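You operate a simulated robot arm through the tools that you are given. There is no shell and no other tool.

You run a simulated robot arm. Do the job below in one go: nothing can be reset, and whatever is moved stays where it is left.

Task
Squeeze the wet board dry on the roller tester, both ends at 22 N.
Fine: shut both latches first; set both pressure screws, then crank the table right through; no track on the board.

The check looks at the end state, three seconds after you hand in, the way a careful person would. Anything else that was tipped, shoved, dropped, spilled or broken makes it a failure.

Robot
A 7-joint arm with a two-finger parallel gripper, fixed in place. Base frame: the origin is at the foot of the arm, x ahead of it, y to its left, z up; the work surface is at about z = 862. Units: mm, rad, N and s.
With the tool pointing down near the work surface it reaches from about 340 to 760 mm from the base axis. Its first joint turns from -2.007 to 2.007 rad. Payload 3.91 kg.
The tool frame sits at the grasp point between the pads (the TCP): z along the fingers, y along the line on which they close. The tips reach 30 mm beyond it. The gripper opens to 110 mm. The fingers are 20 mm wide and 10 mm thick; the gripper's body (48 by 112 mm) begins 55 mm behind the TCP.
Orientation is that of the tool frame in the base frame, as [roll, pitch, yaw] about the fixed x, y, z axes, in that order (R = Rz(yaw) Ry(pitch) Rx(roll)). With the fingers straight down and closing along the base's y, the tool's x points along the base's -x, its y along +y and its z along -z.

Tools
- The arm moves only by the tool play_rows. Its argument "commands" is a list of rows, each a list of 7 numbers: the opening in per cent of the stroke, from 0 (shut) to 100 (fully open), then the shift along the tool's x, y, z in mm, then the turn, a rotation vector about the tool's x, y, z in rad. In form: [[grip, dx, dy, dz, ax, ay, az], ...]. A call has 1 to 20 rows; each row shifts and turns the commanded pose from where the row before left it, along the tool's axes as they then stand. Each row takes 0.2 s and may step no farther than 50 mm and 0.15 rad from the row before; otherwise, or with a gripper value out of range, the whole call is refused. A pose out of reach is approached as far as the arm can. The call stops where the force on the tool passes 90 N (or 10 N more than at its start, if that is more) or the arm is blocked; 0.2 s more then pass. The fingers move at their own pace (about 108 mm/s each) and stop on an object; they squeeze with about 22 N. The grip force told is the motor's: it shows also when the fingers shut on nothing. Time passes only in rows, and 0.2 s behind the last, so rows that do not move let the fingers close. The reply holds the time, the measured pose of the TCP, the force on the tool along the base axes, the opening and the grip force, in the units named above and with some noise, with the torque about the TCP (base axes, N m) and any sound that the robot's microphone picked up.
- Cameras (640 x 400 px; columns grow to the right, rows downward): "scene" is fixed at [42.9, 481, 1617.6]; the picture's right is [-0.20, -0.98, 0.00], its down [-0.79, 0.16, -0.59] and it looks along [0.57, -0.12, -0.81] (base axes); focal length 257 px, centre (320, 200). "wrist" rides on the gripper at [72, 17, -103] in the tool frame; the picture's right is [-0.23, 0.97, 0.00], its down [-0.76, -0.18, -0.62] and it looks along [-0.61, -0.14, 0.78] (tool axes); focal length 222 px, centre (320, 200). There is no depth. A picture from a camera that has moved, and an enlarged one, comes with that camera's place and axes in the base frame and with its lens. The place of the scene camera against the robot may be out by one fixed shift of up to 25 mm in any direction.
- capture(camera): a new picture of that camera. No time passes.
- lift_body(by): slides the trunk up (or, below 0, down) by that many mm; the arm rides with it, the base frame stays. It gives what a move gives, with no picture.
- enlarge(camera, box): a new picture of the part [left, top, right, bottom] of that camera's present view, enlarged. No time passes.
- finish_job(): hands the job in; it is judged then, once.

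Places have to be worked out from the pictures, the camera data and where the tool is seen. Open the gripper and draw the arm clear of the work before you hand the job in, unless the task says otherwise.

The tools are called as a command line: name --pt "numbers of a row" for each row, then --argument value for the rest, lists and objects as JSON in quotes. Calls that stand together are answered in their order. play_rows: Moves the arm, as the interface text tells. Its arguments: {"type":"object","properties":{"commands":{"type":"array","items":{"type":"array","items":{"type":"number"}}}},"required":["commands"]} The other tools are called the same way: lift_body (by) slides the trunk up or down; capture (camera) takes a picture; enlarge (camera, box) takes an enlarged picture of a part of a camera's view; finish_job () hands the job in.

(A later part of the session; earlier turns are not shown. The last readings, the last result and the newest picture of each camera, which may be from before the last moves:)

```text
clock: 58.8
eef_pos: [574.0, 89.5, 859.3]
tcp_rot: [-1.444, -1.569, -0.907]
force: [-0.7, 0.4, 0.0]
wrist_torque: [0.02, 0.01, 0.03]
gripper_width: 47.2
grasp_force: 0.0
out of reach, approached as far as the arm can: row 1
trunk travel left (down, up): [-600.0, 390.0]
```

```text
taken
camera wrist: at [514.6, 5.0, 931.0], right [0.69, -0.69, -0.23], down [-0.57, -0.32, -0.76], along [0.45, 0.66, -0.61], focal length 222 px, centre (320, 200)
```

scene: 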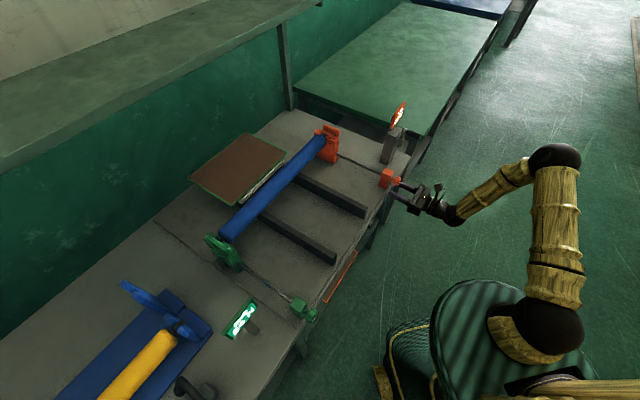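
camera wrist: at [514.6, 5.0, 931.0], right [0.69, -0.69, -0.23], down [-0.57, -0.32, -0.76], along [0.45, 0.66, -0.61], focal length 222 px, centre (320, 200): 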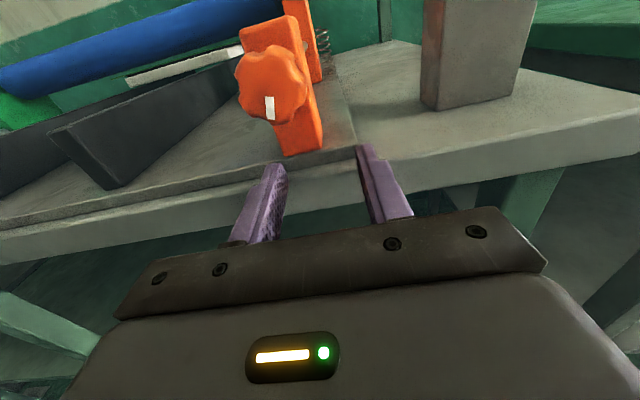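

The pose was re-based where the arm had stopped, so now I'm just below the orange knob without contact. I retreat straight back, check the readings, and then raise the trunk for more shoulder-to-wrist distance.

play_rows --pt "43 0 0 -40 0 0 0" --pt "43 0 0 -40 0 0 0" --pt "43 0 0 0 0 0 0"

enlarge --camera "scene" --box '[380, 90, 428, 130]'

enlarge --camera "scene" --box '[180, 90, 420, 260]'

```text
clock: 59.6
eef_pos: [515.3, 35.6, 855.0]
tcp_rot: [-1.187, -1.569, -1.164]
force: [-0.3, 0.6, -0.3]
wrist_torque: [0.03, 0.01, -0.03]
gripper_width: 47.2
grasp_force: 0.0
trunk travel left (down, up): [-600.0, 390.0]
```

```text
10.00 times, centred on (404, 110) of scene
camera zoom: at [42.9, 481.0, 1617.6], right [-0.2, -0.98, 0.0], down [-0.79, 0.16, -0.59], along [0.57, -0.12, -0.81], focal length 2567 px, centre (-520, 1100)
```

zoom: 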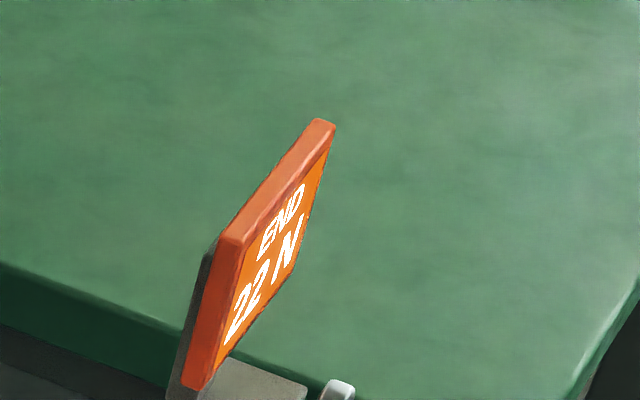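

```text
2.35 times, centred on (300, 175) of scene
camera zoom: at [42.9, 481.0, 1617.6], right [-0.2, -0.98, 0.0], down [-0.79, 0.16, -0.59], along [0.57, -0.12, -0.81], focal length 604 px, centre (367, 259)
```

zoom: 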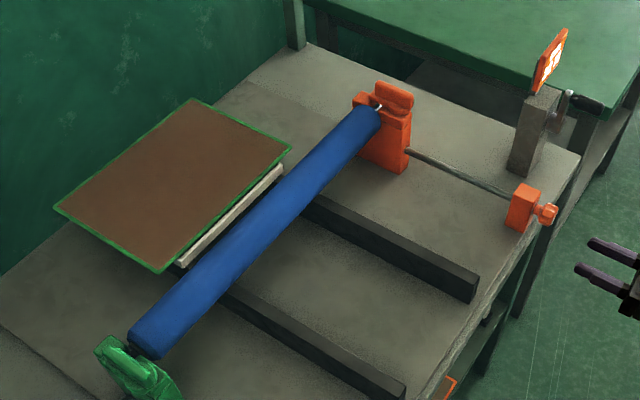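

All intact, orange still 22 N. I raise the trunk, then bring the arm down to knob height again with the shoulder higher.

play_rows --pt "43 0 -30 0 0 0 0" --pt "43 0 -30 0 0 0 0" --pt "43 0 0 0 0 0 0"

lift_body --by 350

play_rows --pt "43 -45 0 0 0 0 0" --pt "43 -45 0 0 0 0 0" --pt "43 -45 0 0 0 0 0" --pt "43 -45 0 0 0 0 0" --pt "43 -45 0 0 0 0 0" --pt "43 0 0 0 0 0 0"

capture --camera "scene"

```text
clock: 60.4
eef_pos: [473.6, 74.8, 856.0]
tcp_rot: [-1.431, -1.57, -0.921]
force: [0.0, 0.1, -0.3]
wrist_torque: [-0.01, -0.01, 0.03]
gripper_width: 47.3
grasp_force: 0.1
trunk travel left (down, up): [-600.0, 390.0]
```

```text
clock: 63.8
eef_pos: [472.1, 74.2, 1206.6]
tcp_rot: [-1.338, -1.568, -1.015]
force: [-0.3, -0.1, 1.2]
wrist_torque: [-0.01, 0.05, 0.0]
gripper_width: 47.2
grasp_force: 0.1
trunk travel left (down, up): [-950.0, 40.0]
```

```text
clock: 65.2
eef_pos: [476.6, 75.5, 982.9]
tcp_rot: [-1.35, -1.568, -1.005]
force: [0.6, 0.4, -0.9]
wrist_torque: [0.0, -0.02, -0.01]
gripper_width: 47.3
grasp_force: 0.0
trunk travel left (down, up): [-950.0, 40.0]
```

```text
taken
```

scene: 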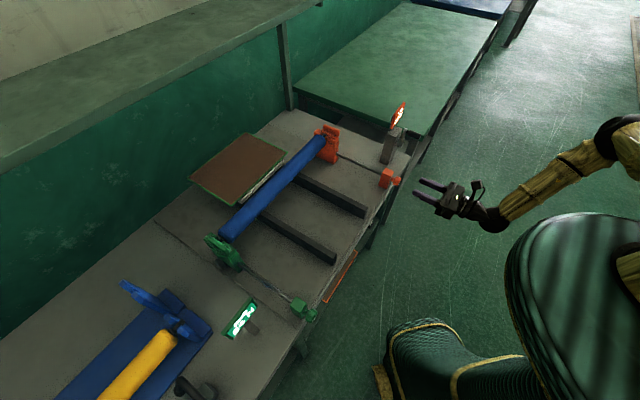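

No reach complaints. I step toward the green side, checking reach as I go.

play_rows --pt "43 -20 -40 5 0 0 0" --pt "43 -20 -40 5 0 0 0" --pt "43 0 -45 0 0 0 0" --pt "43 0 0 0 0 0 0"

```text
clock: 66.0
eef_pos: [449.8, 120.7, 979.2]
tcp_rot: [1.53, -1.381, 2.417]
force: [-0.2, 0.5, -0.3]
wrist_torque: [-0.02, 0.0, 0.02]
gripper_width: 47.5
grasp_force: 0.1
trunk travel left (down, up): [-950.0, 40.0]
stopped in row 4: the arm was blocked; the commanded pose is now the measured one
```

capture --camera "scene"

capture --camera "wrist"

```text
taken
```

scene: 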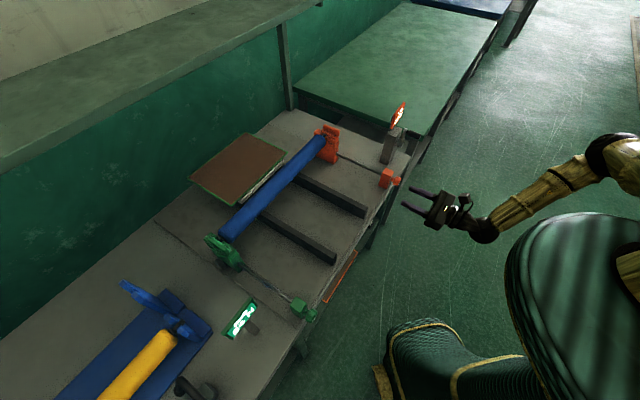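

```text
taken
camera wrist: at [382.6, 44.1, 1052.4], right [0.72, -0.69, -0.04], down [-0.45, -0.42, -0.79], along [0.53, 0.58, -0.62], focal length 222 px, centre (320, 200)
```

wrist: 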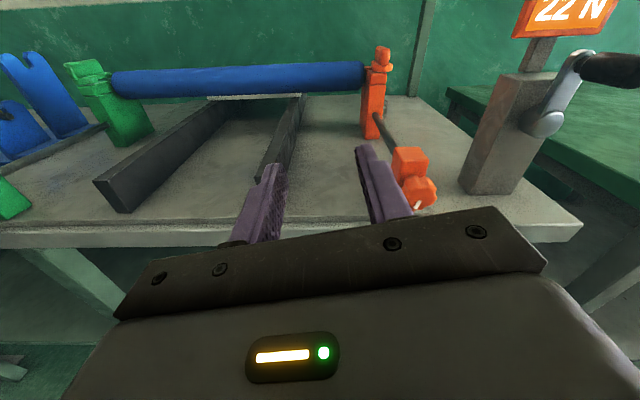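

The arm hit a joint limit (no contact force). The green knob is too close to the base for the horizontal tool, so I'll do it from above instead. First I back out, rise, and return the tool to vertical.

play_rows --pt "43 0 30 0 0 0 0.095" --pt "43 0 30 0 0 0 0.095" --pt "43 45 0 0 0 0 0" --pt "43 45 0 0 0 0 0" --pt "43 45 0 0 0 0 0" --pt "43 45 0 0 0 0 0" --pt "43 45 0 0 0 0 0" --pt "43 0 0 0 0 0 0"

```text
clock: 67.8
eef_pos: [492.0, 73.6, 1211.2]
tcp_rot: [-0.782, -1.56, -1.556]
force: [-0.2, 0.0, 0.7]
wrist_torque: [0.02, -0.05, -0.02]
gripper_width: 47.4
grasp_force: 0.1
trunk travel left (down, up): [-950.0, 40.0]
```

play_rows --pt "43 0 0 0 0 -0.1428 0" --pt "43 0 0 0 0 -0.1428 0" --pt "43 0 0 0 0 -0.1428 0" --pt "43 0 0 0 0 -0.1428 0" --pt "43 0 0 0 0 -0.1428 0" --pt "43 0 0 0 0 -0.1428 0" --pt "43 0 0 0 0 -0.1428 0" --pt "43 0 0 0 0 -0.1428 0" --pt "43 0 0 0 0 -0.1428 0" --pt "43 0 0 0 0 -0.1428 0" --pt "43 0 0 0 0 -0.1428 0" --pt "43 0 0 0 0 0 0"

```text
clock: 70.4
eef_pos: [491.2, 77.4, 1211.7]
tcp_rot: [-3.138, -0.007, 0.805]
force: [0.1, -0.4, 1.2]
wrist_torque: [0.0, 0.01, -0.03]
gripper_width: 47.3
grasp_force: 0.1
trunk travel left (down, up): [-950.0, 40.0]
```

Tool is vertical again. I unwind the half turn about the vertical, back to the starting arm family with the camera on the robot's side.

play_rows --pt "43 0 0 0 0 0 -0.15" --pt "43 0 0 0 0 0 -0.15" --pt "43 0 0 0 0 0 -0.15" --pt "43 0 0 0 0 0 -0.15" --pt "43 0 0 0 0 0 -0.15" --pt "43 0 0 0 0 0 -0.15" --pt "43 0 0 0 0 0 -0.15" --pt "43 0 0 0 0 0 -0.15" --pt "43 0 0 0 0 0 -0.15" --pt "43 0 0 0 0 0 -0.15" --pt "43 0 0 0 0 0 -0.15" --pt "43 0 0 0 0 0 -0.15" --pt "43 0 0 0 0 0 -0.15" --pt "43 0 0 0 0 0 -0.15" --pt "43 0 0 0 0 0 -0.15" --pt "43 0 0 0 0 0 -0.15" --pt "43 0 0 0 0 0 -0.15" --pt "43 0 0 0 0 0 -0.15" --pt "43 0 0 0 0 0 -0.15" --pt "43 0 0 0 0 0 -0.15"

lift_body --by -150

```text
clock: 74.6
eef_pos: [492.1, 78.2, 1211.9]
tcp_rot: [3.133, 0.008, -2.48]
force: [0.2, -0.1, 0.2]
wrist_torque: [-0.02, 0.0, -0.01]
gripper_width: 47.5
grasp_force: 0.0
trunk travel left (down, up): [-950.0, 40.0]
```

```text
clock: 76.4
eef_pos: [491.3, 77.3, 1061.3]
tcp_rot: [3.134, 0.008, -2.48]
force: [0.3, 0.5, -0.5]
wrist_torque: [-0.05, 0.0, 0.03]
gripper_width: 47.4
grasp_force: 0.1
trunk travel left (down, up): [-800.0, 190.0]
```

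play_rows --pt "43 0 0 0 0 0 -0.124" --pt "43 0 49 0 0 0 0" --pt "43 0 49 0 0 0 0" --pt "43 0 49 0 0 0 0" --pt "43 0 49 0 0 0 0" --pt "43 0 49 0 0 0 0" --pt "43 0 49 0 0 0 0" --pt "43 0 49 0 0 0 0" --pt "43 0 49 0 0 0 0" --pt "43 0 49 0 0 0 0" --pt "43 0 49 0 0 0 0" --pt "43 0 0 0 0 0 0"

capture --camera "wrist"

capture --camera "scene"

```text
clock: 79.0
eef_pos: [149.4, 420.3, 1066.1]
tcp_rot: [3.136, 0.008, -2.357]
force: [-0.2, -0.7, 0.7]
wrist_torque: [0.0, 0.0, 0.03]
gripper_width: 47.3
grasp_force: 0.0
trunk travel left (down, up): [-800.0, 190.0]
```

```text
taken
camera wrist: at [88.0, 379.0, 1168.4], right [-0.53, 0.85, 0.01], down [0.66, 0.41, 0.63], along [0.53, 0.34, -0.78], focal length 222 px, centre (320, 200)
```

wrist: 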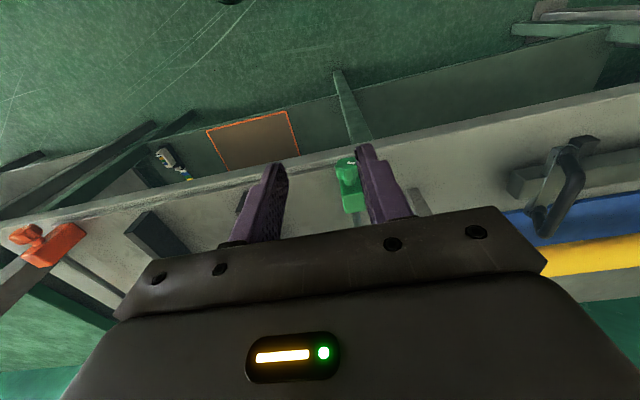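

```text
taken
```

scene: 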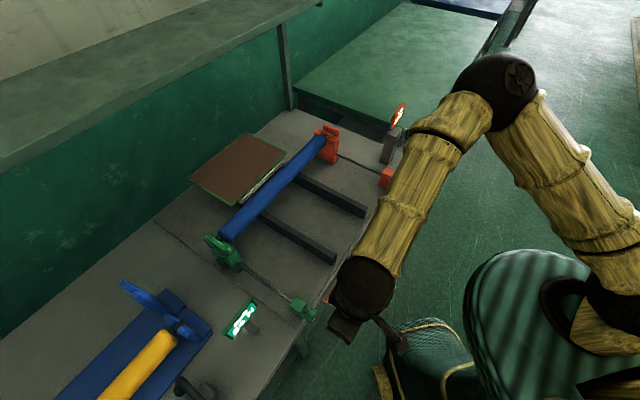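

enlarge --camera "wrist" --box '[240, 120, 440, 240]'

enlarge --camera "scene" --box '[270, 260, 400, 360]'

```text
3.20 times, centred on (340, 180) of wrist
camera zoom: at [88.0, 379.0, 1168.4], right [-0.53, 0.85, 0.01], down [0.66, 0.41, 0.63], along [0.53, 0.34, -0.78], focal length 711 px, centre (256, 264)
```

zoom: 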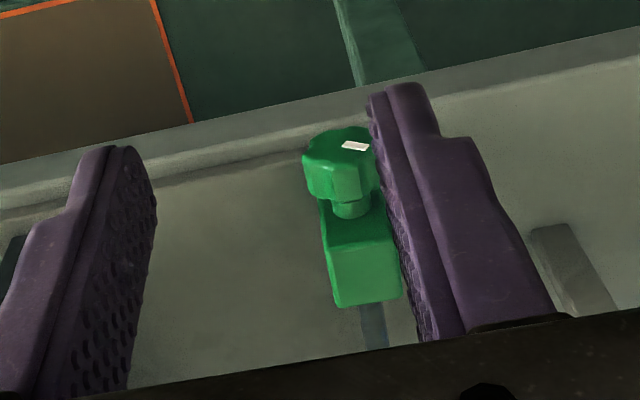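

```text
4.00 times, centred on (335, 310) of scene
camera zoom: at [42.9, 481.0, 1617.6], right [-0.2, -0.98, 0.0], down [-0.79, 0.16, -0.59], along [0.57, -0.12, -0.81], focal length 1027 px, centre (260, -240)
```

zoom: 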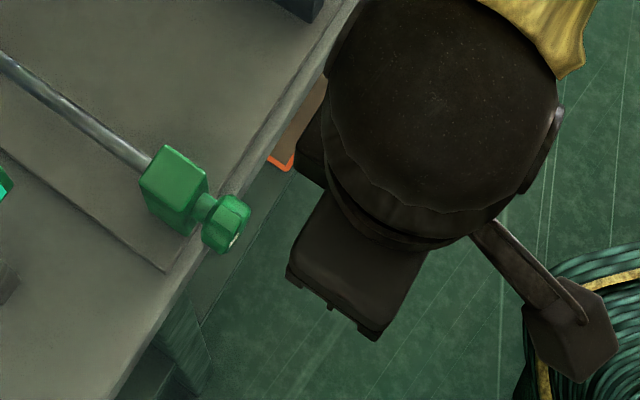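

Green knob at about (u −209, w 479–497, z 915). I move above it and tilt the tool by −0.43 rad about the knob axis, ready for a counter-clockwise turn.

play_rows --pt "52 -28 5 22 0 0 0" --pt "52 -28 5 22 0 0 0" --pt "52 -28 4 22 0 0 0" --pt "52 0 0 0 -0.143 0 0" --pt "52 0 0 0 -0.143 0 0" --pt "52 0 0 0 -0.144 0 0" --pt "52 0 -11 24 0 0 0" --pt "52 0 0 0 0 0 0"

capture --camera "wrist"

enlarge --camera "scene" --box '[240, 240, 400, 360]'

```text
clock: 80.8
eef_pos: [196.4, 493.7, 973.7]
tcp_rot: [2.704, 0.005, -2.357]
force: [0.3, -0.5, -0.3]
wrist_torque: [0.03, 0.0, -0.01]
gripper_width: 57.1
grasp_force: 0.0
trunk travel left (down, up): [-800.0, 190.0]
```

```text
taken
camera wrist: at [167.1, 421.8, 1073.9], right [-0.46, 0.78, 0.41], down [0.84, 0.23, 0.49], along [0.29, 0.58, -0.76], focal length 222 px, centre (320, 200)
```

wrist: 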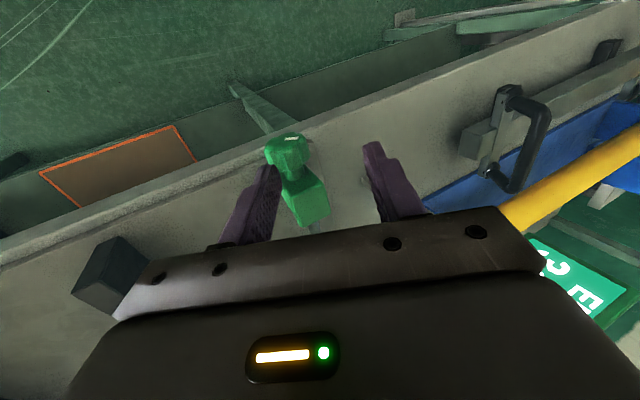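

```text
3.33 times, centred on (320, 300) of scene
camera zoom: at [42.9, 481.0, 1617.6], right [-0.2, -0.98, 0.0], down [-0.79, 0.16, -0.59], along [0.57, -0.12, -0.81], focal length 856 px, centre (320, -133)
```

zoom: 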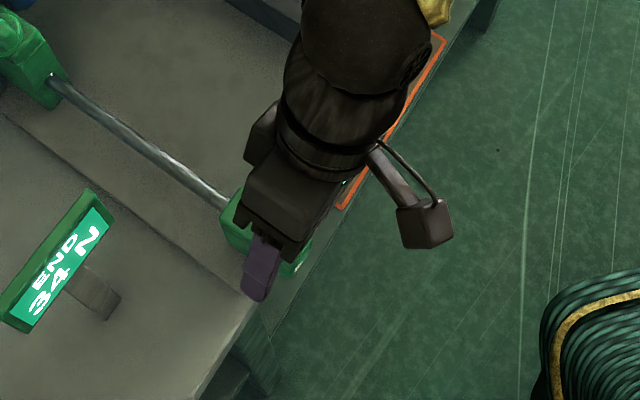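

The knob sits about 25 mm to the left along the closing line, as computed. I shift over and then advance along the tool axis onto it.

play_rows --pt "52 0 -25.5 -11.7 0 0 0" --pt "52 0 0 20 0 0 0" --pt "52 0 0 15 0 0 0" --pt "52 0 0 0 0 0 0"

enlarge --camera "wrist" --box '[220, 100, 440, 240]'

```text
clock: 81.8
eef_pos: [204.8, 486.1, 941.1]
tcp_rot: [2.706, 0.007, -2.357]
force: [-0.2, -0.1, 0.6]
wrist_torque: [0.01, 0.02, -0.02]
gripper_width: 57.2
grasp_force: 0.0
trunk travel left (down, up): [-800.0, 190.0]
```

```text
2.86 times, centred on (330, 170) of wrist
camera zoom: at [175.5, 414.0, 1040.6], right [-0.47, 0.78, 0.41], down [0.84, 0.24, 0.5], along [0.29, 0.58, -0.76], focal length 635 px, centre (291, 286)
```

zoom: 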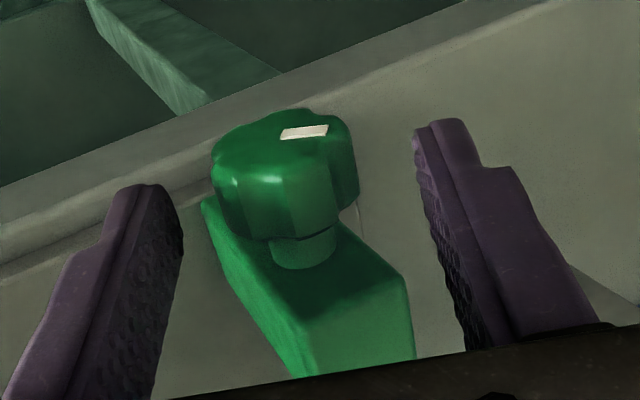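

The knob is nicely between the pads. I advance 20 mm more and close.

play_rows --pt "52 3 0 10 0 0 0" --pt "52 0 0 10 0 0 0" --pt "0 0 0 0 0 0 0" --pt "0 0 0 0 0 0 0" --pt "0 0 0 0 0 0 0"

enlarge --camera "wrist" --box '[220, 100, 440, 240]'

enlarge --camera "scene" --box '[210, 290, 274, 345]'

```text
clock: 83.0
eef_pos: [197.9, 488.3, 921.5]
tcp_rot: [2.707, 0.004, -2.358]
force: [1.1, -6.1, -9.7]
wrist_torque: [0.49, -0.63, -0.79]
gripper_width: 33.0
grasp_force: 45.3
trunk travel left (down, up): [-800.0, 190.0]
```

```text
2.86 times, centred on (330, 170) of wrist
camera zoom: at [167.9, 417.0, 1022.4], right [-0.46, 0.78, 0.41], down [0.84, 0.24, 0.5], along [0.29, 0.57, -0.77], focal length 635 px, centre (291, 286)
```

zoom: 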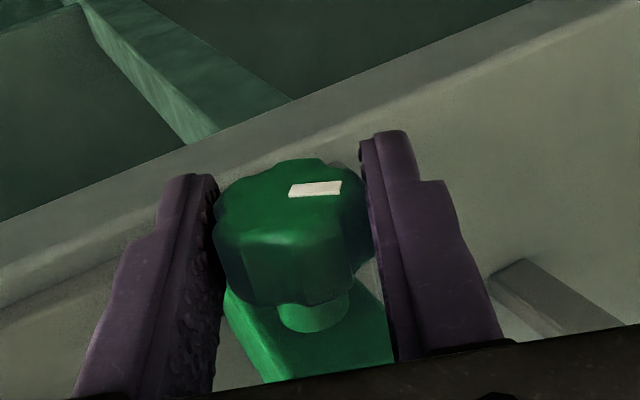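

```text
7.27 times, centred on (242, 318) of scene
camera zoom: at [42.9, 481.0, 1617.6], right [-0.2, -0.98, 0.0], down [-0.79, 0.16, -0.59], along [0.57, -0.12, -0.81], focal length 1867 px, centre (887, -654)
```

zoom: 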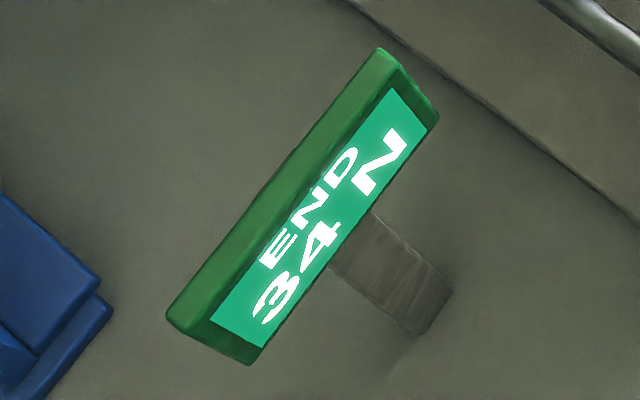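

Gripped at 33 mm. I turn counter-clockwise by 0.45 rad about the knob axis and read.

play_rows --pt "0 0 1.2 0.1 0.15 0 0" --pt "0 0 1.2 0.1 0.15 0 0" --pt "0 0 1.2 0.1 0.15 0 0" --pt "0 0 0 0 0 0 0"

enlarge --camera "wrist" --box '[220, 100, 440, 240]'

enlarge --camera "scene" --box '[210, 290, 274, 345]'

```text
clock: 84.0
eef_pos: [195.1, 490.7, 923.1]
tcp_rot: [-3.126, 0.006, -2.356]
force: [4.9, -5.2, -13.2]
wrist_torque: [-0.04, -0.04, 0.24]
gripper_width: 33.1
grasp_force: 45.5
trunk travel left (down, up): [-800.0, 190.0]
```

```text
2.86 times, centred on (330, 170) of wrist
camera zoom: at [131.6, 453.2, 1025.8], right [-0.53, 0.85, -0.01], down [0.65, 0.42, 0.63], along [0.54, 0.32, -0.78], focal length 635 px, centre (291, 286)
```

zoom: 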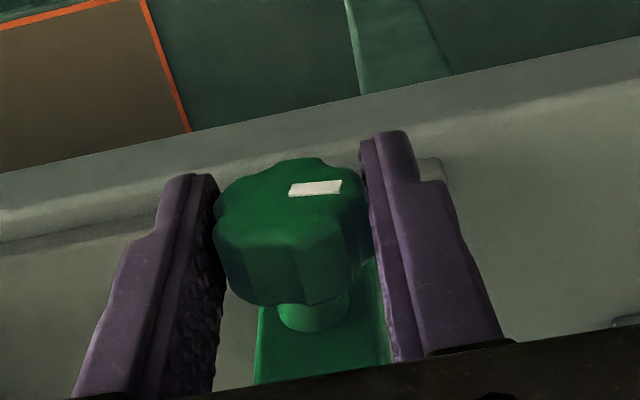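

```text
7.27 times, centred on (242, 318) of scene
camera zoom: at [42.9, 481.0, 1617.6], right [-0.2, -0.98, 0.0], down [-0.79, 0.16, -0.59], along [0.57, -0.12, -0.81], focal length 1867 px, centre (887, -654)
```

zoom: 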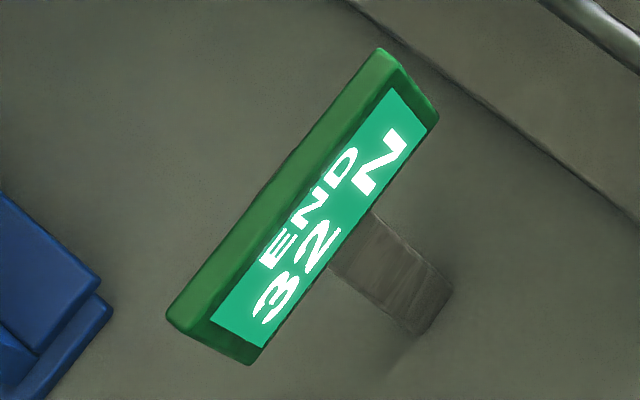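

Counter-clockwise lowers it: 32 N now. All readings so far are even, so the display may step in 2 N; I turn in small steps to find the switching points.

play_rows --pt "0 0 0.8 0.05 0.1 0 0" --pt "0 0 0 0 0 0 0"

enlarge --camera "scene" --box '[210, 290, 274, 345]'

play_rows --pt "0 0 0.8 0.05 0.1 0 0" --pt "0 0 0 0 0 0 0"

enlarge --camera "scene" --box '[210, 290, 274, 345]'

play_rows --pt "0 0 0.8 0.05 0.1 0 0" --pt "0 0 0 0 0 0 0"

enlarge --camera "scene" --box '[210, 290, 274, 345]'

```text
clock: 84.6
eef_pos: [194.4, 492.7, 923.2]
tcp_rot: [-3.027, 0.005, -2.357]
force: [0.3, -2.7, -15.1]
wrist_torque: [-0.05, 0.1, 0.28]
gripper_width: 33.2
grasp_force: 44.8
trunk travel left (down, up): [-800.0, 190.0]
```

```text
7.27 times, centred on (242, 318) of scene
camera zoom: at [42.9, 481.0, 1617.6], right [-0.2, -0.98, 0.0], down [-0.79, 0.16, -0.59], along [0.57, -0.12, -0.81], focal length 1867 px, centre (887, -654)
```

zoom: 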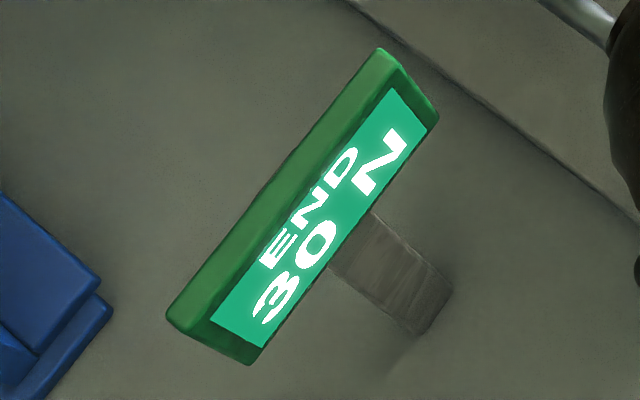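

```text
clock: 85.2
eef_pos: [191.6, 493.7, 921.7]
tcp_rot: [-2.927, 0.005, -2.356]
force: [-4.8, -5.7, -21.2]
wrist_torque: [0.42, -0.39, 0.24]
gripper_width: 33.0
grasp_force: 44.9
trunk travel left (down, up): [-800.0, 190.0]
```

```text
7.27 times, centred on (242, 318) of scene
camera zoom: at [42.9, 481.0, 1617.6], right [-0.2, -0.98, 0.0], down [-0.79, 0.16, -0.59], along [0.57, -0.12, -0.81], focal length 1867 px, centre (887, -654)
```

zoom: 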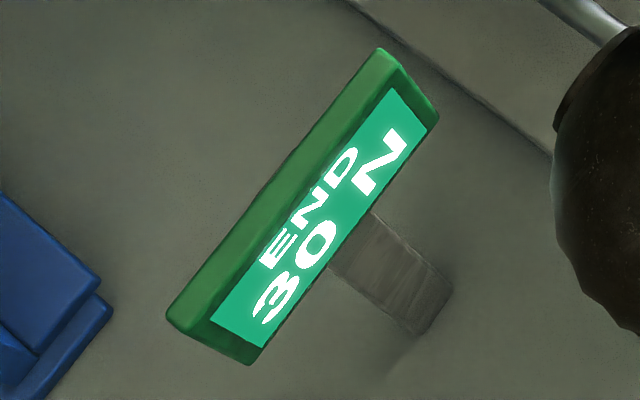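

```text
clock: 85.8
eef_pos: [192.1, 494.4, 923.7]
tcp_rot: [-2.829, 0.005, -2.357]
force: [-4.8, -9.0, -14.1]
wrist_torque: [-0.79, 0.85, 0.17]
gripper_width: 32.9
grasp_force: 44.9
trunk travel left (down, up): [-800.0, 190.0]
```

```text
7.27 times, centred on (242, 318) of scene
camera zoom: at [42.9, 481.0, 1617.6], right [-0.2, -0.98, 0.0], down [-0.79, 0.16, -0.59], along [0.57, -0.12, -0.81], focal length 1867 px, centre (887, -654)
```

zoom: 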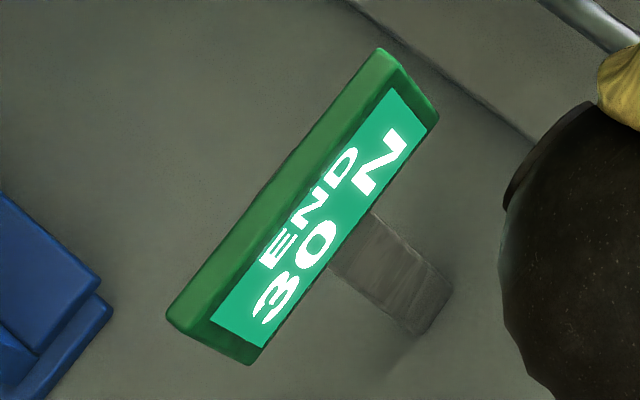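

The display steps in 2 N. I continue in small steps.

play_rows --pt "0 0 0.8 0.05 0.1 0 0" --pt "0 0 0 0 0 0 0"

enlarge --camera "scene" --box '[210, 280, 306, 350]'

enlarge --camera "wrist" --box '[220, 100, 440, 240]'

play_rows --pt "0 0 0.8 0.05 0.1 0 0" --pt "0 0 0 0 0 0 0"

enlarge --camera "scene" --box '[210, 280, 306, 350]'

enlarge --camera "wrist" --box '[220, 100, 440, 240]'

```text
clock: 86.4
eef_pos: [192.0, 495.6, 921.5]
tcp_rot: [-2.728, 0.007, -2.356]
force: [-7.9, -7.9, -11.7]
wrist_torque: [-0.85, 0.96, -0.05]
gripper_width: 33.0
grasp_force: 44.7
trunk travel left (down, up): [-800.0, 190.0]
```

```text
5.71 times, centred on (258, 315) of scene
camera zoom: at [42.9, 481.0, 1617.6], right [-0.2, -0.98, 0.0], down [-0.79, 0.16, -0.59], along [0.57, -0.12, -0.81], focal length 1467 px, centre (674, -457)
```

zoom: 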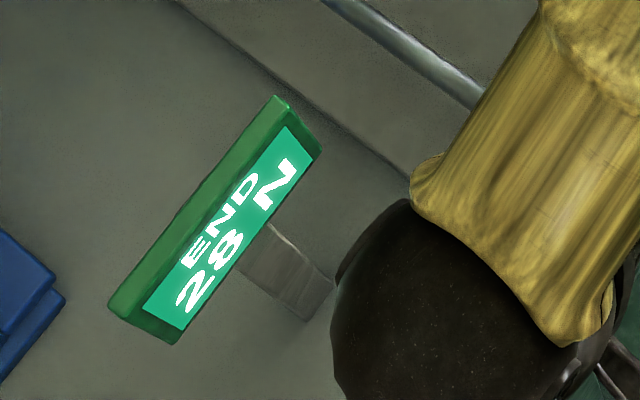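

```text
2.86 times, centred on (330, 170) of wrist
camera zoom: at [101.4, 483.6, 1009.7], right [-0.47, 0.79, -0.39], down [0.47, 0.6, 0.65], along [0.75, 0.12, -0.66], focal length 635 px, centre (291, 286)
```

zoom: 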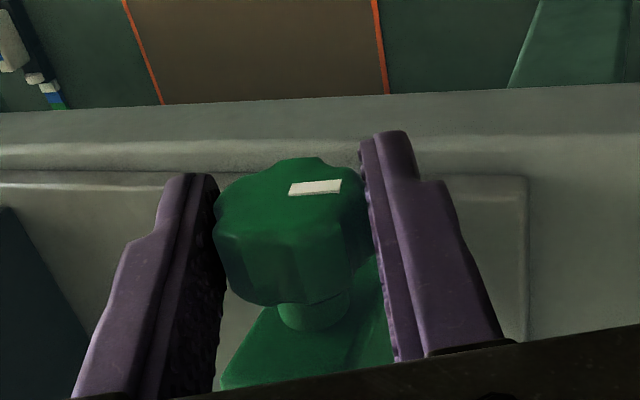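

```text
clock: 87.0
eef_pos: [189.8, 495.3, 921.9]
tcp_rot: [-2.627, 0.008, -2.357]
force: [-9.6, -6.1, -11.8]
wrist_torque: [-0.18, 0.32, 0.47]
gripper_width: 33.2
grasp_force: 45.2
trunk travel left (down, up): [-800.0, 190.0]
```

```text
5.71 times, centred on (258, 315) of scene
camera zoom: at [42.9, 481.0, 1617.6], right [-0.2, -0.98, 0.0], down [-0.79, 0.16, -0.59], along [0.57, -0.12, -0.81], focal length 1467 px, centre (674, -457)
```

zoom: 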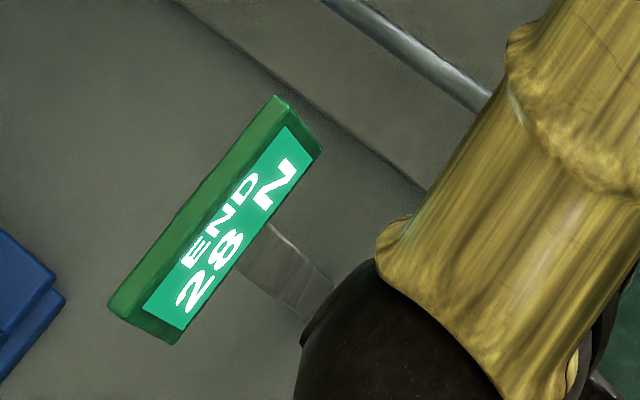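

```text
2.86 times, centred on (330, 170) of wrist
camera zoom: at [94.6, 490.3, 1003.0], right [-0.44, 0.76, -0.48], down [0.43, 0.64, 0.64], along [0.79, 0.07, -0.61], focal length 635 px, centre (291, 286)
```

zoom: 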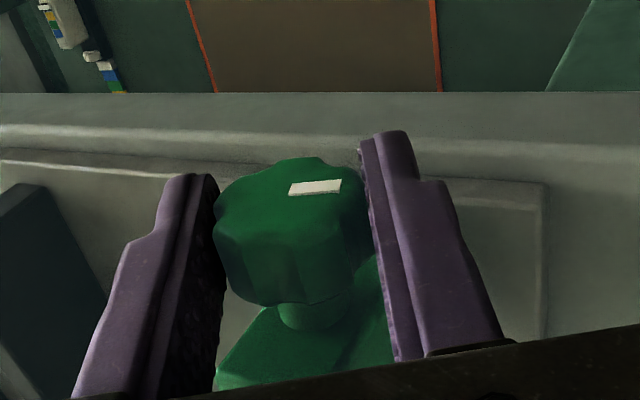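

Switches at ≈0.45–0.55 and 0.75–0.85 rad fit 6.67 N/rad starting from 34 and rounding to even, so 22 N is 1.8 rad in all (and orange needs ~0.12 rad more to be centred). I release, swing back around the knob, and regrip.

play_rows --pt "52 0 0 0 0 0 0" --pt "52 0 0 0 0 0 0" --pt "52 0 0 -20 0 0 0" --pt "52 0 0 -20 0 0 0" --pt "52 0 0 -20 0 0 0" --pt "52 0 -10.2 0.8 -0.15 0 0" --pt "52 0 -10.2 0.8 -0.15 0 0" --pt "52 0 -10.2 0.8 -0.15 0 0" --pt "52 0 -10.2 0.8 -0.15 0 0" --pt "52 0 -10.2 0.8 -0.15 0 0" --pt "52 0 -10.2 0.8 -0.15 0 0" --pt "52 0 0 0 0 0 0"

enlarge --camera "wrist" --box '[220, 100, 440, 240]'

enlarge --camera "scene" --box '[210, 280, 306, 350]'

```text
clock: 89.6
eef_pos: [209.4, 474.7, 978.0]
tcp_rot: [2.755, 0.008, -2.357]
force: [0.7, -0.7, 0.5]
wrist_torque: [0.03, 0.02, 0.03]
gripper_width: 57.0
grasp_force: 0.0
trunk travel left (down, up): [-800.0, 190.0]
```

```text
2.86 times, centred on (330, 170) of wrist
camera zoom: at [178.0, 405.5, 1079.9], right [-0.48, 0.8, 0.37], down [0.82, 0.25, 0.52], along [0.32, 0.55, -0.77], focal length 635 px, centre (291, 286)
```

zoom: 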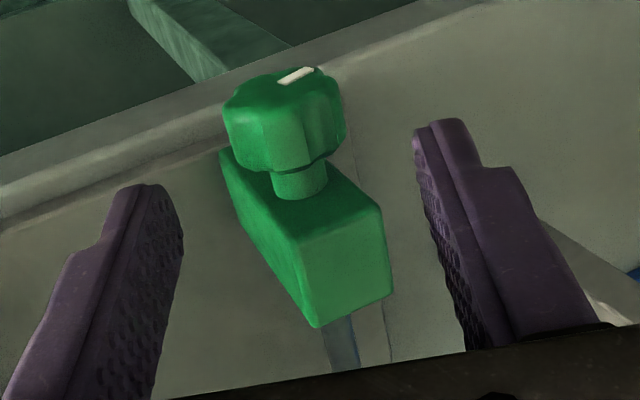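

```text
5.71 times, centred on (258, 315) of scene
camera zoom: at [42.9, 481.0, 1617.6], right [-0.2, -0.98, 0.0], down [-0.79, 0.16, -0.59], along [0.57, -0.12, -0.81], focal length 1467 px, centre (674, -457)
```

zoom: 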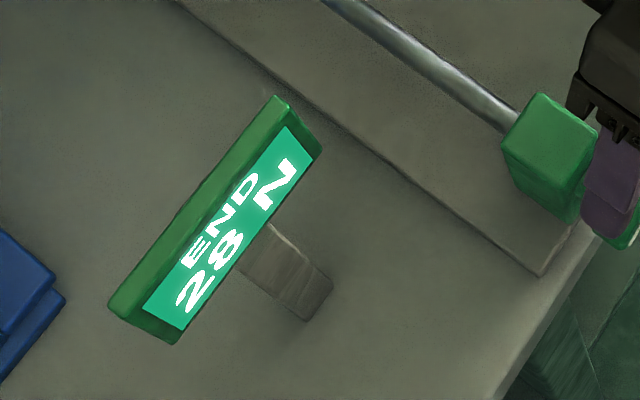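

Reading stays 28 N after release. I regrip with a small lateral correction.

play_rows --pt "52 0 -4 -1 0 0 0" --pt "52 0 0 20 0 0 0" --pt "52 0 0 20 0 0 0" --pt "52 0 0 21 0 0 0" --pt "0 0 0 0 0 0 0" --pt "0 0 0 0 0 0 0" --pt "0 0 0 0 0 0 0"

enlarge --camera "wrist" --box '[220, 100, 440, 240]'

enlarge --camera "scene" --box '[210, 280, 306, 350]'

```text
clock: 91.2
eef_pos: [195.9, 486.8, 921.8]
tcp_rot: [2.756, 0.008, -2.353]
force: [-8.9, 13.9, 6.2]
wrist_torque: [0.22, 0.12, -0.27]
gripper_width: 32.8
grasp_force: 45.4
trunk travel left (down, up): [-800.0, 190.0]
```

```text
2.86 times, centred on (330, 170) of wrist
camera zoom: at [163.0, 418.7, 1024.3], right [-0.48, 0.8, 0.37], down [0.82, 0.25, 0.52], along [0.32, 0.55, -0.77], focal length 635 px, centre (291, 286)
```

zoom: 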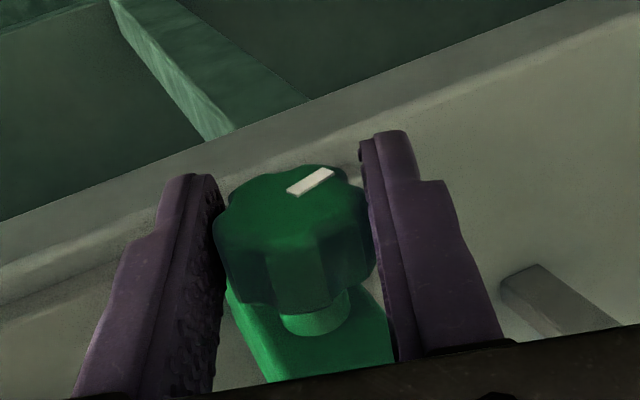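

```text
5.71 times, centred on (258, 315) of scene
camera zoom: at [42.9, 481.0, 1617.6], right [-0.2, -0.98, 0.0], down [-0.79, 0.16, -0.59], along [0.57, -0.12, -0.81], focal length 1467 px, centre (674, -457)
```

zoom: 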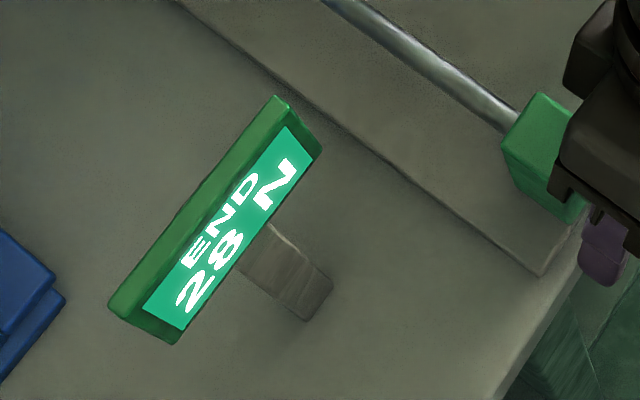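

Gripped again at 28 N. I continue counter-clockwise in small steps, watching for each change.

play_rows --pt "0 0 0.8 0.05 0.1 0 0" --pt "0 0 0 0 0 0 0"

enlarge --camera "scene" --box '[210, 280, 306, 350]'

play_rows --pt "0 0 0.8 0.05 0.1 0 0" --pt "0 0 0 0 0 0 0"

enlarge --camera "scene" --box '[210, 280, 306, 350]'

play_rows --pt "0 0 0.8 0.05 0.1 0 0" --pt "0 0 0 0 0 0 0"

enlarge --camera "scene" --box '[210, 280, 306, 350]'

play_rows --pt "0 0 0.8 0.05 0.1 0 0" --pt "0 0 0 0 0 0 0"

enlarge --camera "scene" --box '[210, 280, 306, 350]'

```text
clock: 91.8
eef_pos: [195.9, 488.1, 922.3]
tcp_rot: [2.857, 0.009, -2.355]
force: [-10.2, 15.1, 10.5]
wrist_torque: [-0.1, 0.45, 0.25]
gripper_width: 33.0
grasp_force: 45.3
trunk travel left (down, up): [-800.0, 190.0]
```

```text
5.71 times, centred on (258, 315) of scene
camera zoom: at [42.9, 481.0, 1617.6], right [-0.2, -0.98, 0.0], down [-0.79, 0.16, -0.59], along [0.57, -0.12, -0.81], focal length 1467 px, centre (674, -457)
```

zoom: 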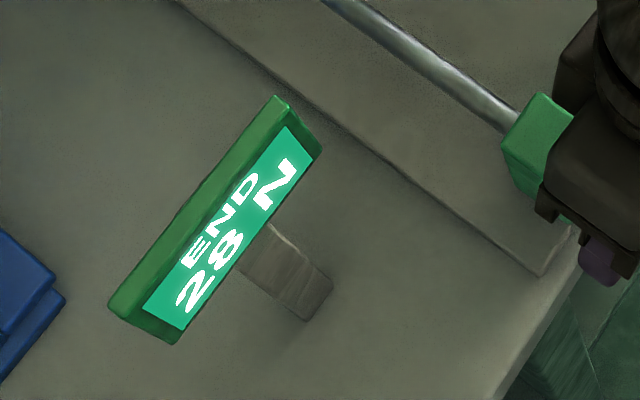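

```text
clock: 92.4
eef_pos: [194.4, 488.6, 923.4]
tcp_rot: [2.955, 0.008, -2.355]
force: [-13.2, 11.9, 13.8]
wrist_torque: [-0.18, 0.49, 0.17]
gripper_width: 32.9
grasp_force: 44.8
trunk travel left (down, up): [-800.0, 190.0]
```

```text
5.71 times, centred on (258, 315) of scene
camera zoom: at [42.9, 481.0, 1617.6], right [-0.2, -0.98, 0.0], down [-0.79, 0.16, -0.59], along [0.57, -0.12, -0.81], focal length 1467 px, centre (674, -457)
```

zoom: 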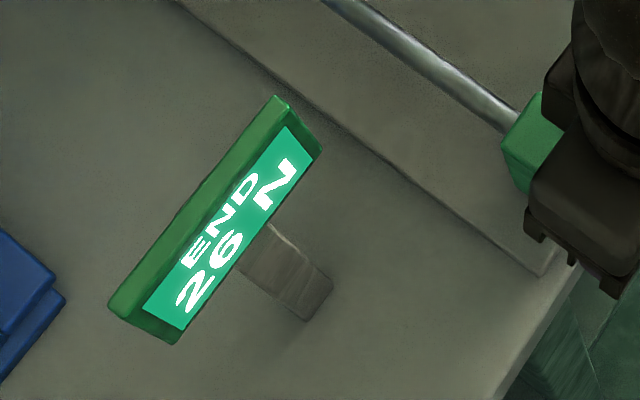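

```text
clock: 93.0
eef_pos: [192.8, 489.8, 922.5]
tcp_rot: [3.055, 0.009, -2.356]
force: [-20.2, 10.0, 17.9]
wrist_torque: [-0.35, 0.66, 0.4]
gripper_width: 33.1
grasp_force: 44.5
trunk travel left (down, up): [-800.0, 190.0]
```

```text
5.71 times, centred on (258, 315) of scene
camera zoom: at [42.9, 481.0, 1617.6], right [-0.2, -0.98, 0.0], down [-0.79, 0.16, -0.59], along [0.57, -0.12, -0.81], focal length 1467 px, centre (674, -457)
```

zoom: 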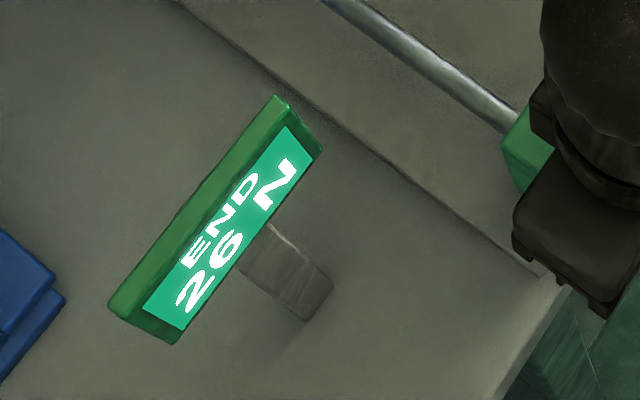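

```text
clock: 93.6
eef_pos: [192.9, 490.4, 922.6]
tcp_rot: [-3.13, 0.008, -2.354]
force: [-23.0, 3.5, 19.4]
wrist_torque: [-0.33, 0.7, 0.0]
gripper_width: 32.9
grasp_force: 44.6
trunk travel left (down, up): [-800.0, 190.0]
```

```text
5.71 times, centred on (258, 315) of scene
camera zoom: at [42.9, 481.0, 1617.6], right [-0.2, -0.98, 0.0], down [-0.79, 0.16, -0.59], along [0.57, -0.12, -0.81], focal length 1467 px, centre (674, -457)
```

zoom: 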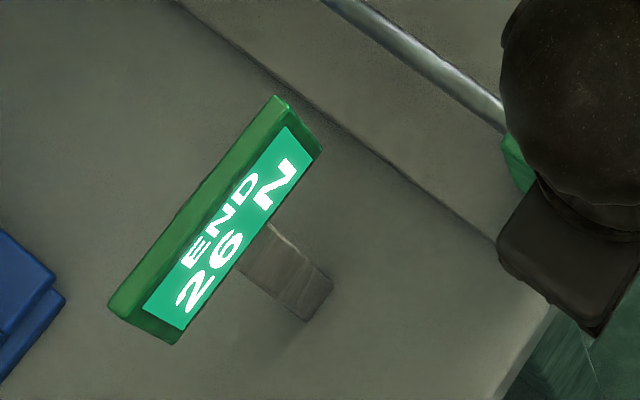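

Reading 26 N at 1.35 rad total; the model holds (25 N switch expected at 1.35–1.45). I trim the side load and step finely to locate the switch.

play_rows --pt "0 0.5 1 -1 0 0 0" --pt "0 0 0.24 0 0.03 0 0" --pt "0 0 0 0 0 0 0"

enlarge --camera "scene" --box '[210, 280, 306, 350]'

play_rows --pt "0 0 0.24 0 0.03 0 0" --pt "0 0 0 0 0 0 0"

enlarge --camera "scene" --box '[210, 280, 306, 350]'

play_rows --pt "0 0 0.24 0 0.03 0 0" --pt "0 0 0 0 0 0 0"

enlarge --camera "scene" --box '[210, 280, 306, 350]'

```text
clock: 94.4
eef_pos: [192.5, 490.1, 923.4]
tcp_rot: [-3.097, 0.007, -2.354]
force: [-23.7, 1.0, 10.8]
wrist_torque: [0.2, 0.12, 0.28]
gripper_width: 32.9
grasp_force: 44.9
trunk travel left (down, up): [-800.0, 190.0]
```

```text
5.71 times, centred on (258, 315) of scene
camera zoom: at [42.9, 481.0, 1617.6], right [-0.2, -0.98, 0.0], down [-0.79, 0.16, -0.59], along [0.57, -0.12, -0.81], focal length 1467 px, centre (674, -457)
```

zoom: 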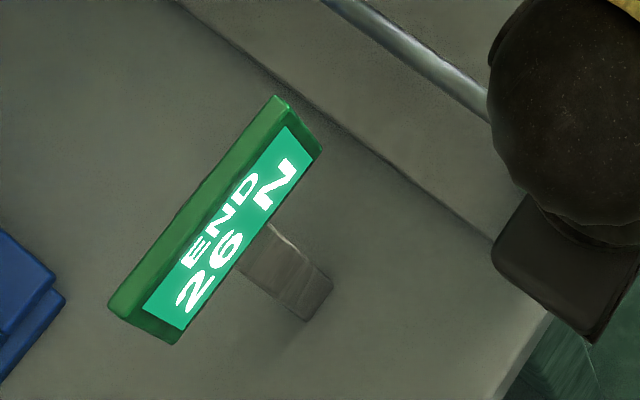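

```text
clock: 95.0
eef_pos: [193.0, 492.1, 924.1]
tcp_rot: [-3.067, 0.008, -2.356]
force: [-23.4, 1.9, 14.3]
wrist_torque: [-0.36, 0.61, 0.39]
gripper_width: 33.1
grasp_force: 45.6
trunk travel left (down, up): [-800.0, 190.0]
```

```text
5.71 times, centred on (258, 315) of scene
camera zoom: at [42.9, 481.0, 1617.6], right [-0.2, -0.98, 0.0], down [-0.79, 0.16, -0.59], along [0.57, -0.12, -0.81], focal length 1467 px, centre (674, -457)
```

zoom: 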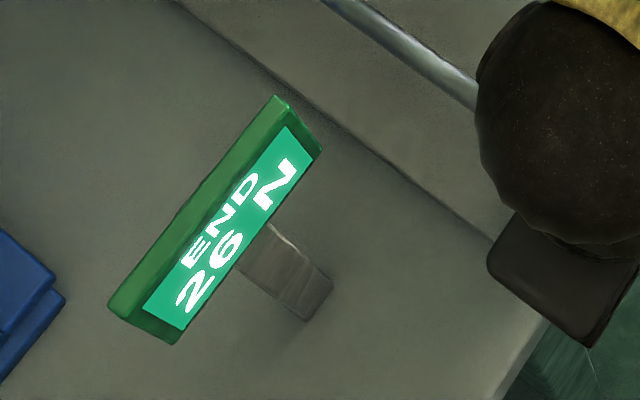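

```text
clock: 95.6
eef_pos: [193.0, 490.2, 925.3]
tcp_rot: [-3.037, 0.009, -2.357]
force: [-26.5, 5.0, 7.0]
wrist_torque: [0.34, 0.0, 0.26]
gripper_width: 33.2
grasp_force: 45.5
trunk travel left (down, up): [-800.0, 190.0]
```

```text
5.71 times, centred on (258, 315) of scene
camera zoom: at [42.9, 481.0, 1617.6], right [-0.2, -0.98, 0.0], down [-0.79, 0.16, -0.59], along [0.57, -0.12, -0.81], focal length 1467 px, centre (674, -457)
```

zoom: 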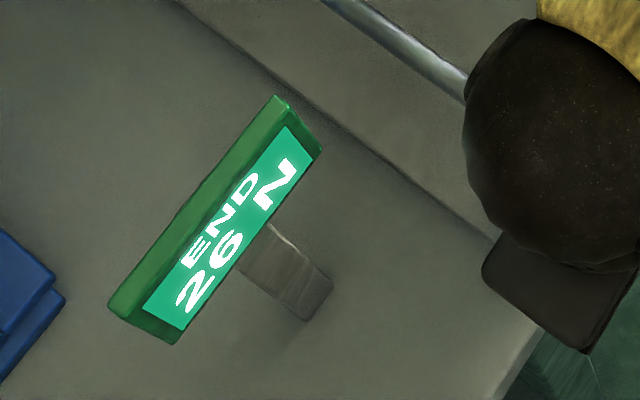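

play_rows --pt "0 0 0.3 0 0.04 0 0" --pt "0 0 0 0 0 0 0"

enlarge --camera "scene" --box '[210, 280, 306, 350]'

play_rows --pt "0 0 0.3 0 0.04 0 0" --pt "0 0 0 0 0 0 0"

enlarge --camera "scene" --box '[210, 280, 306, 350]'

enlarge --camera "wrist" --box '[220, 100, 440, 240]'

```text
clock: 96.2
eef_pos: [192.0, 491.7, 922.4]
tcp_rot: [-2.998, 0.01, -2.356]
force: [-26.2, 5.4, 5.0]
wrist_torque: [0.16, 0.25, 0.28]
gripper_width: 32.7
grasp_force: 45.1
trunk travel left (down, up): [-800.0, 190.0]
```

```text
5.71 times, centred on (258, 315) of scene
camera zoom: at [42.9, 481.0, 1617.6], right [-0.2, -0.98, 0.0], down [-0.79, 0.16, -0.59], along [0.57, -0.12, -0.81], focal length 1467 px, centre (674, -457)
```

zoom: 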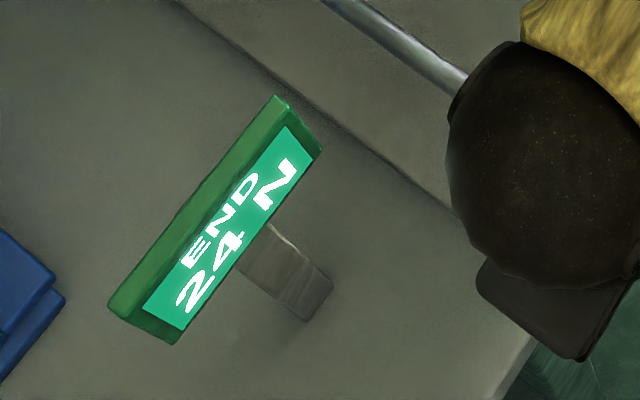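

```text
clock: 96.8
eef_pos: [190.1, 492.4, 922.8]
tcp_rot: [-2.958, 0.008, -2.356]
force: [-25.2, 3.6, 5.7]
wrist_torque: [-0.01, 0.34, 0.54]
gripper_width: 33.1
grasp_force: 44.8
trunk travel left (down, up): [-800.0, 190.0]
```

```text
5.71 times, centred on (258, 315) of scene
camera zoom: at [42.9, 481.0, 1617.6], right [-0.2, -0.98, 0.0], down [-0.79, 0.16, -0.59], along [0.57, -0.12, -0.81], focal length 1467 px, centre (674, -457)
```

zoom: 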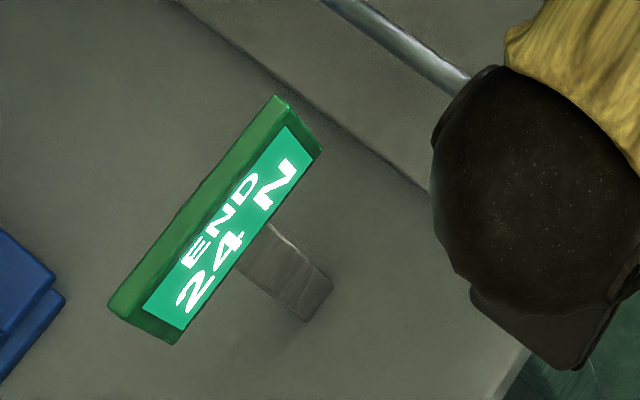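

```text
2.86 times, centred on (330, 170) of wrist
camera zoom: at [116.6, 465.0, 1021.4], right [-0.52, 0.84, -0.18], down [0.58, 0.49, 0.65], along [0.63, 0.23, -0.74], focal length 635 px, centre (291, 286)
```

zoom: 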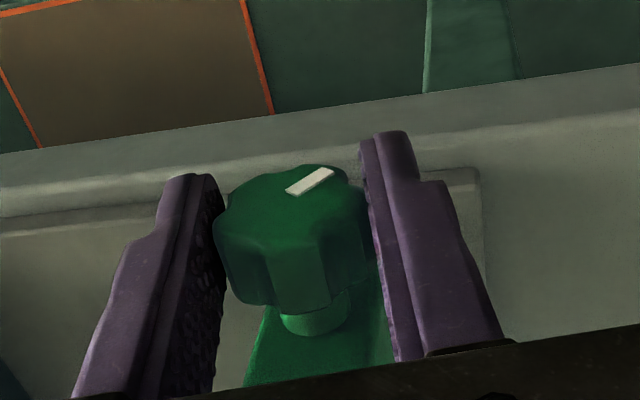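

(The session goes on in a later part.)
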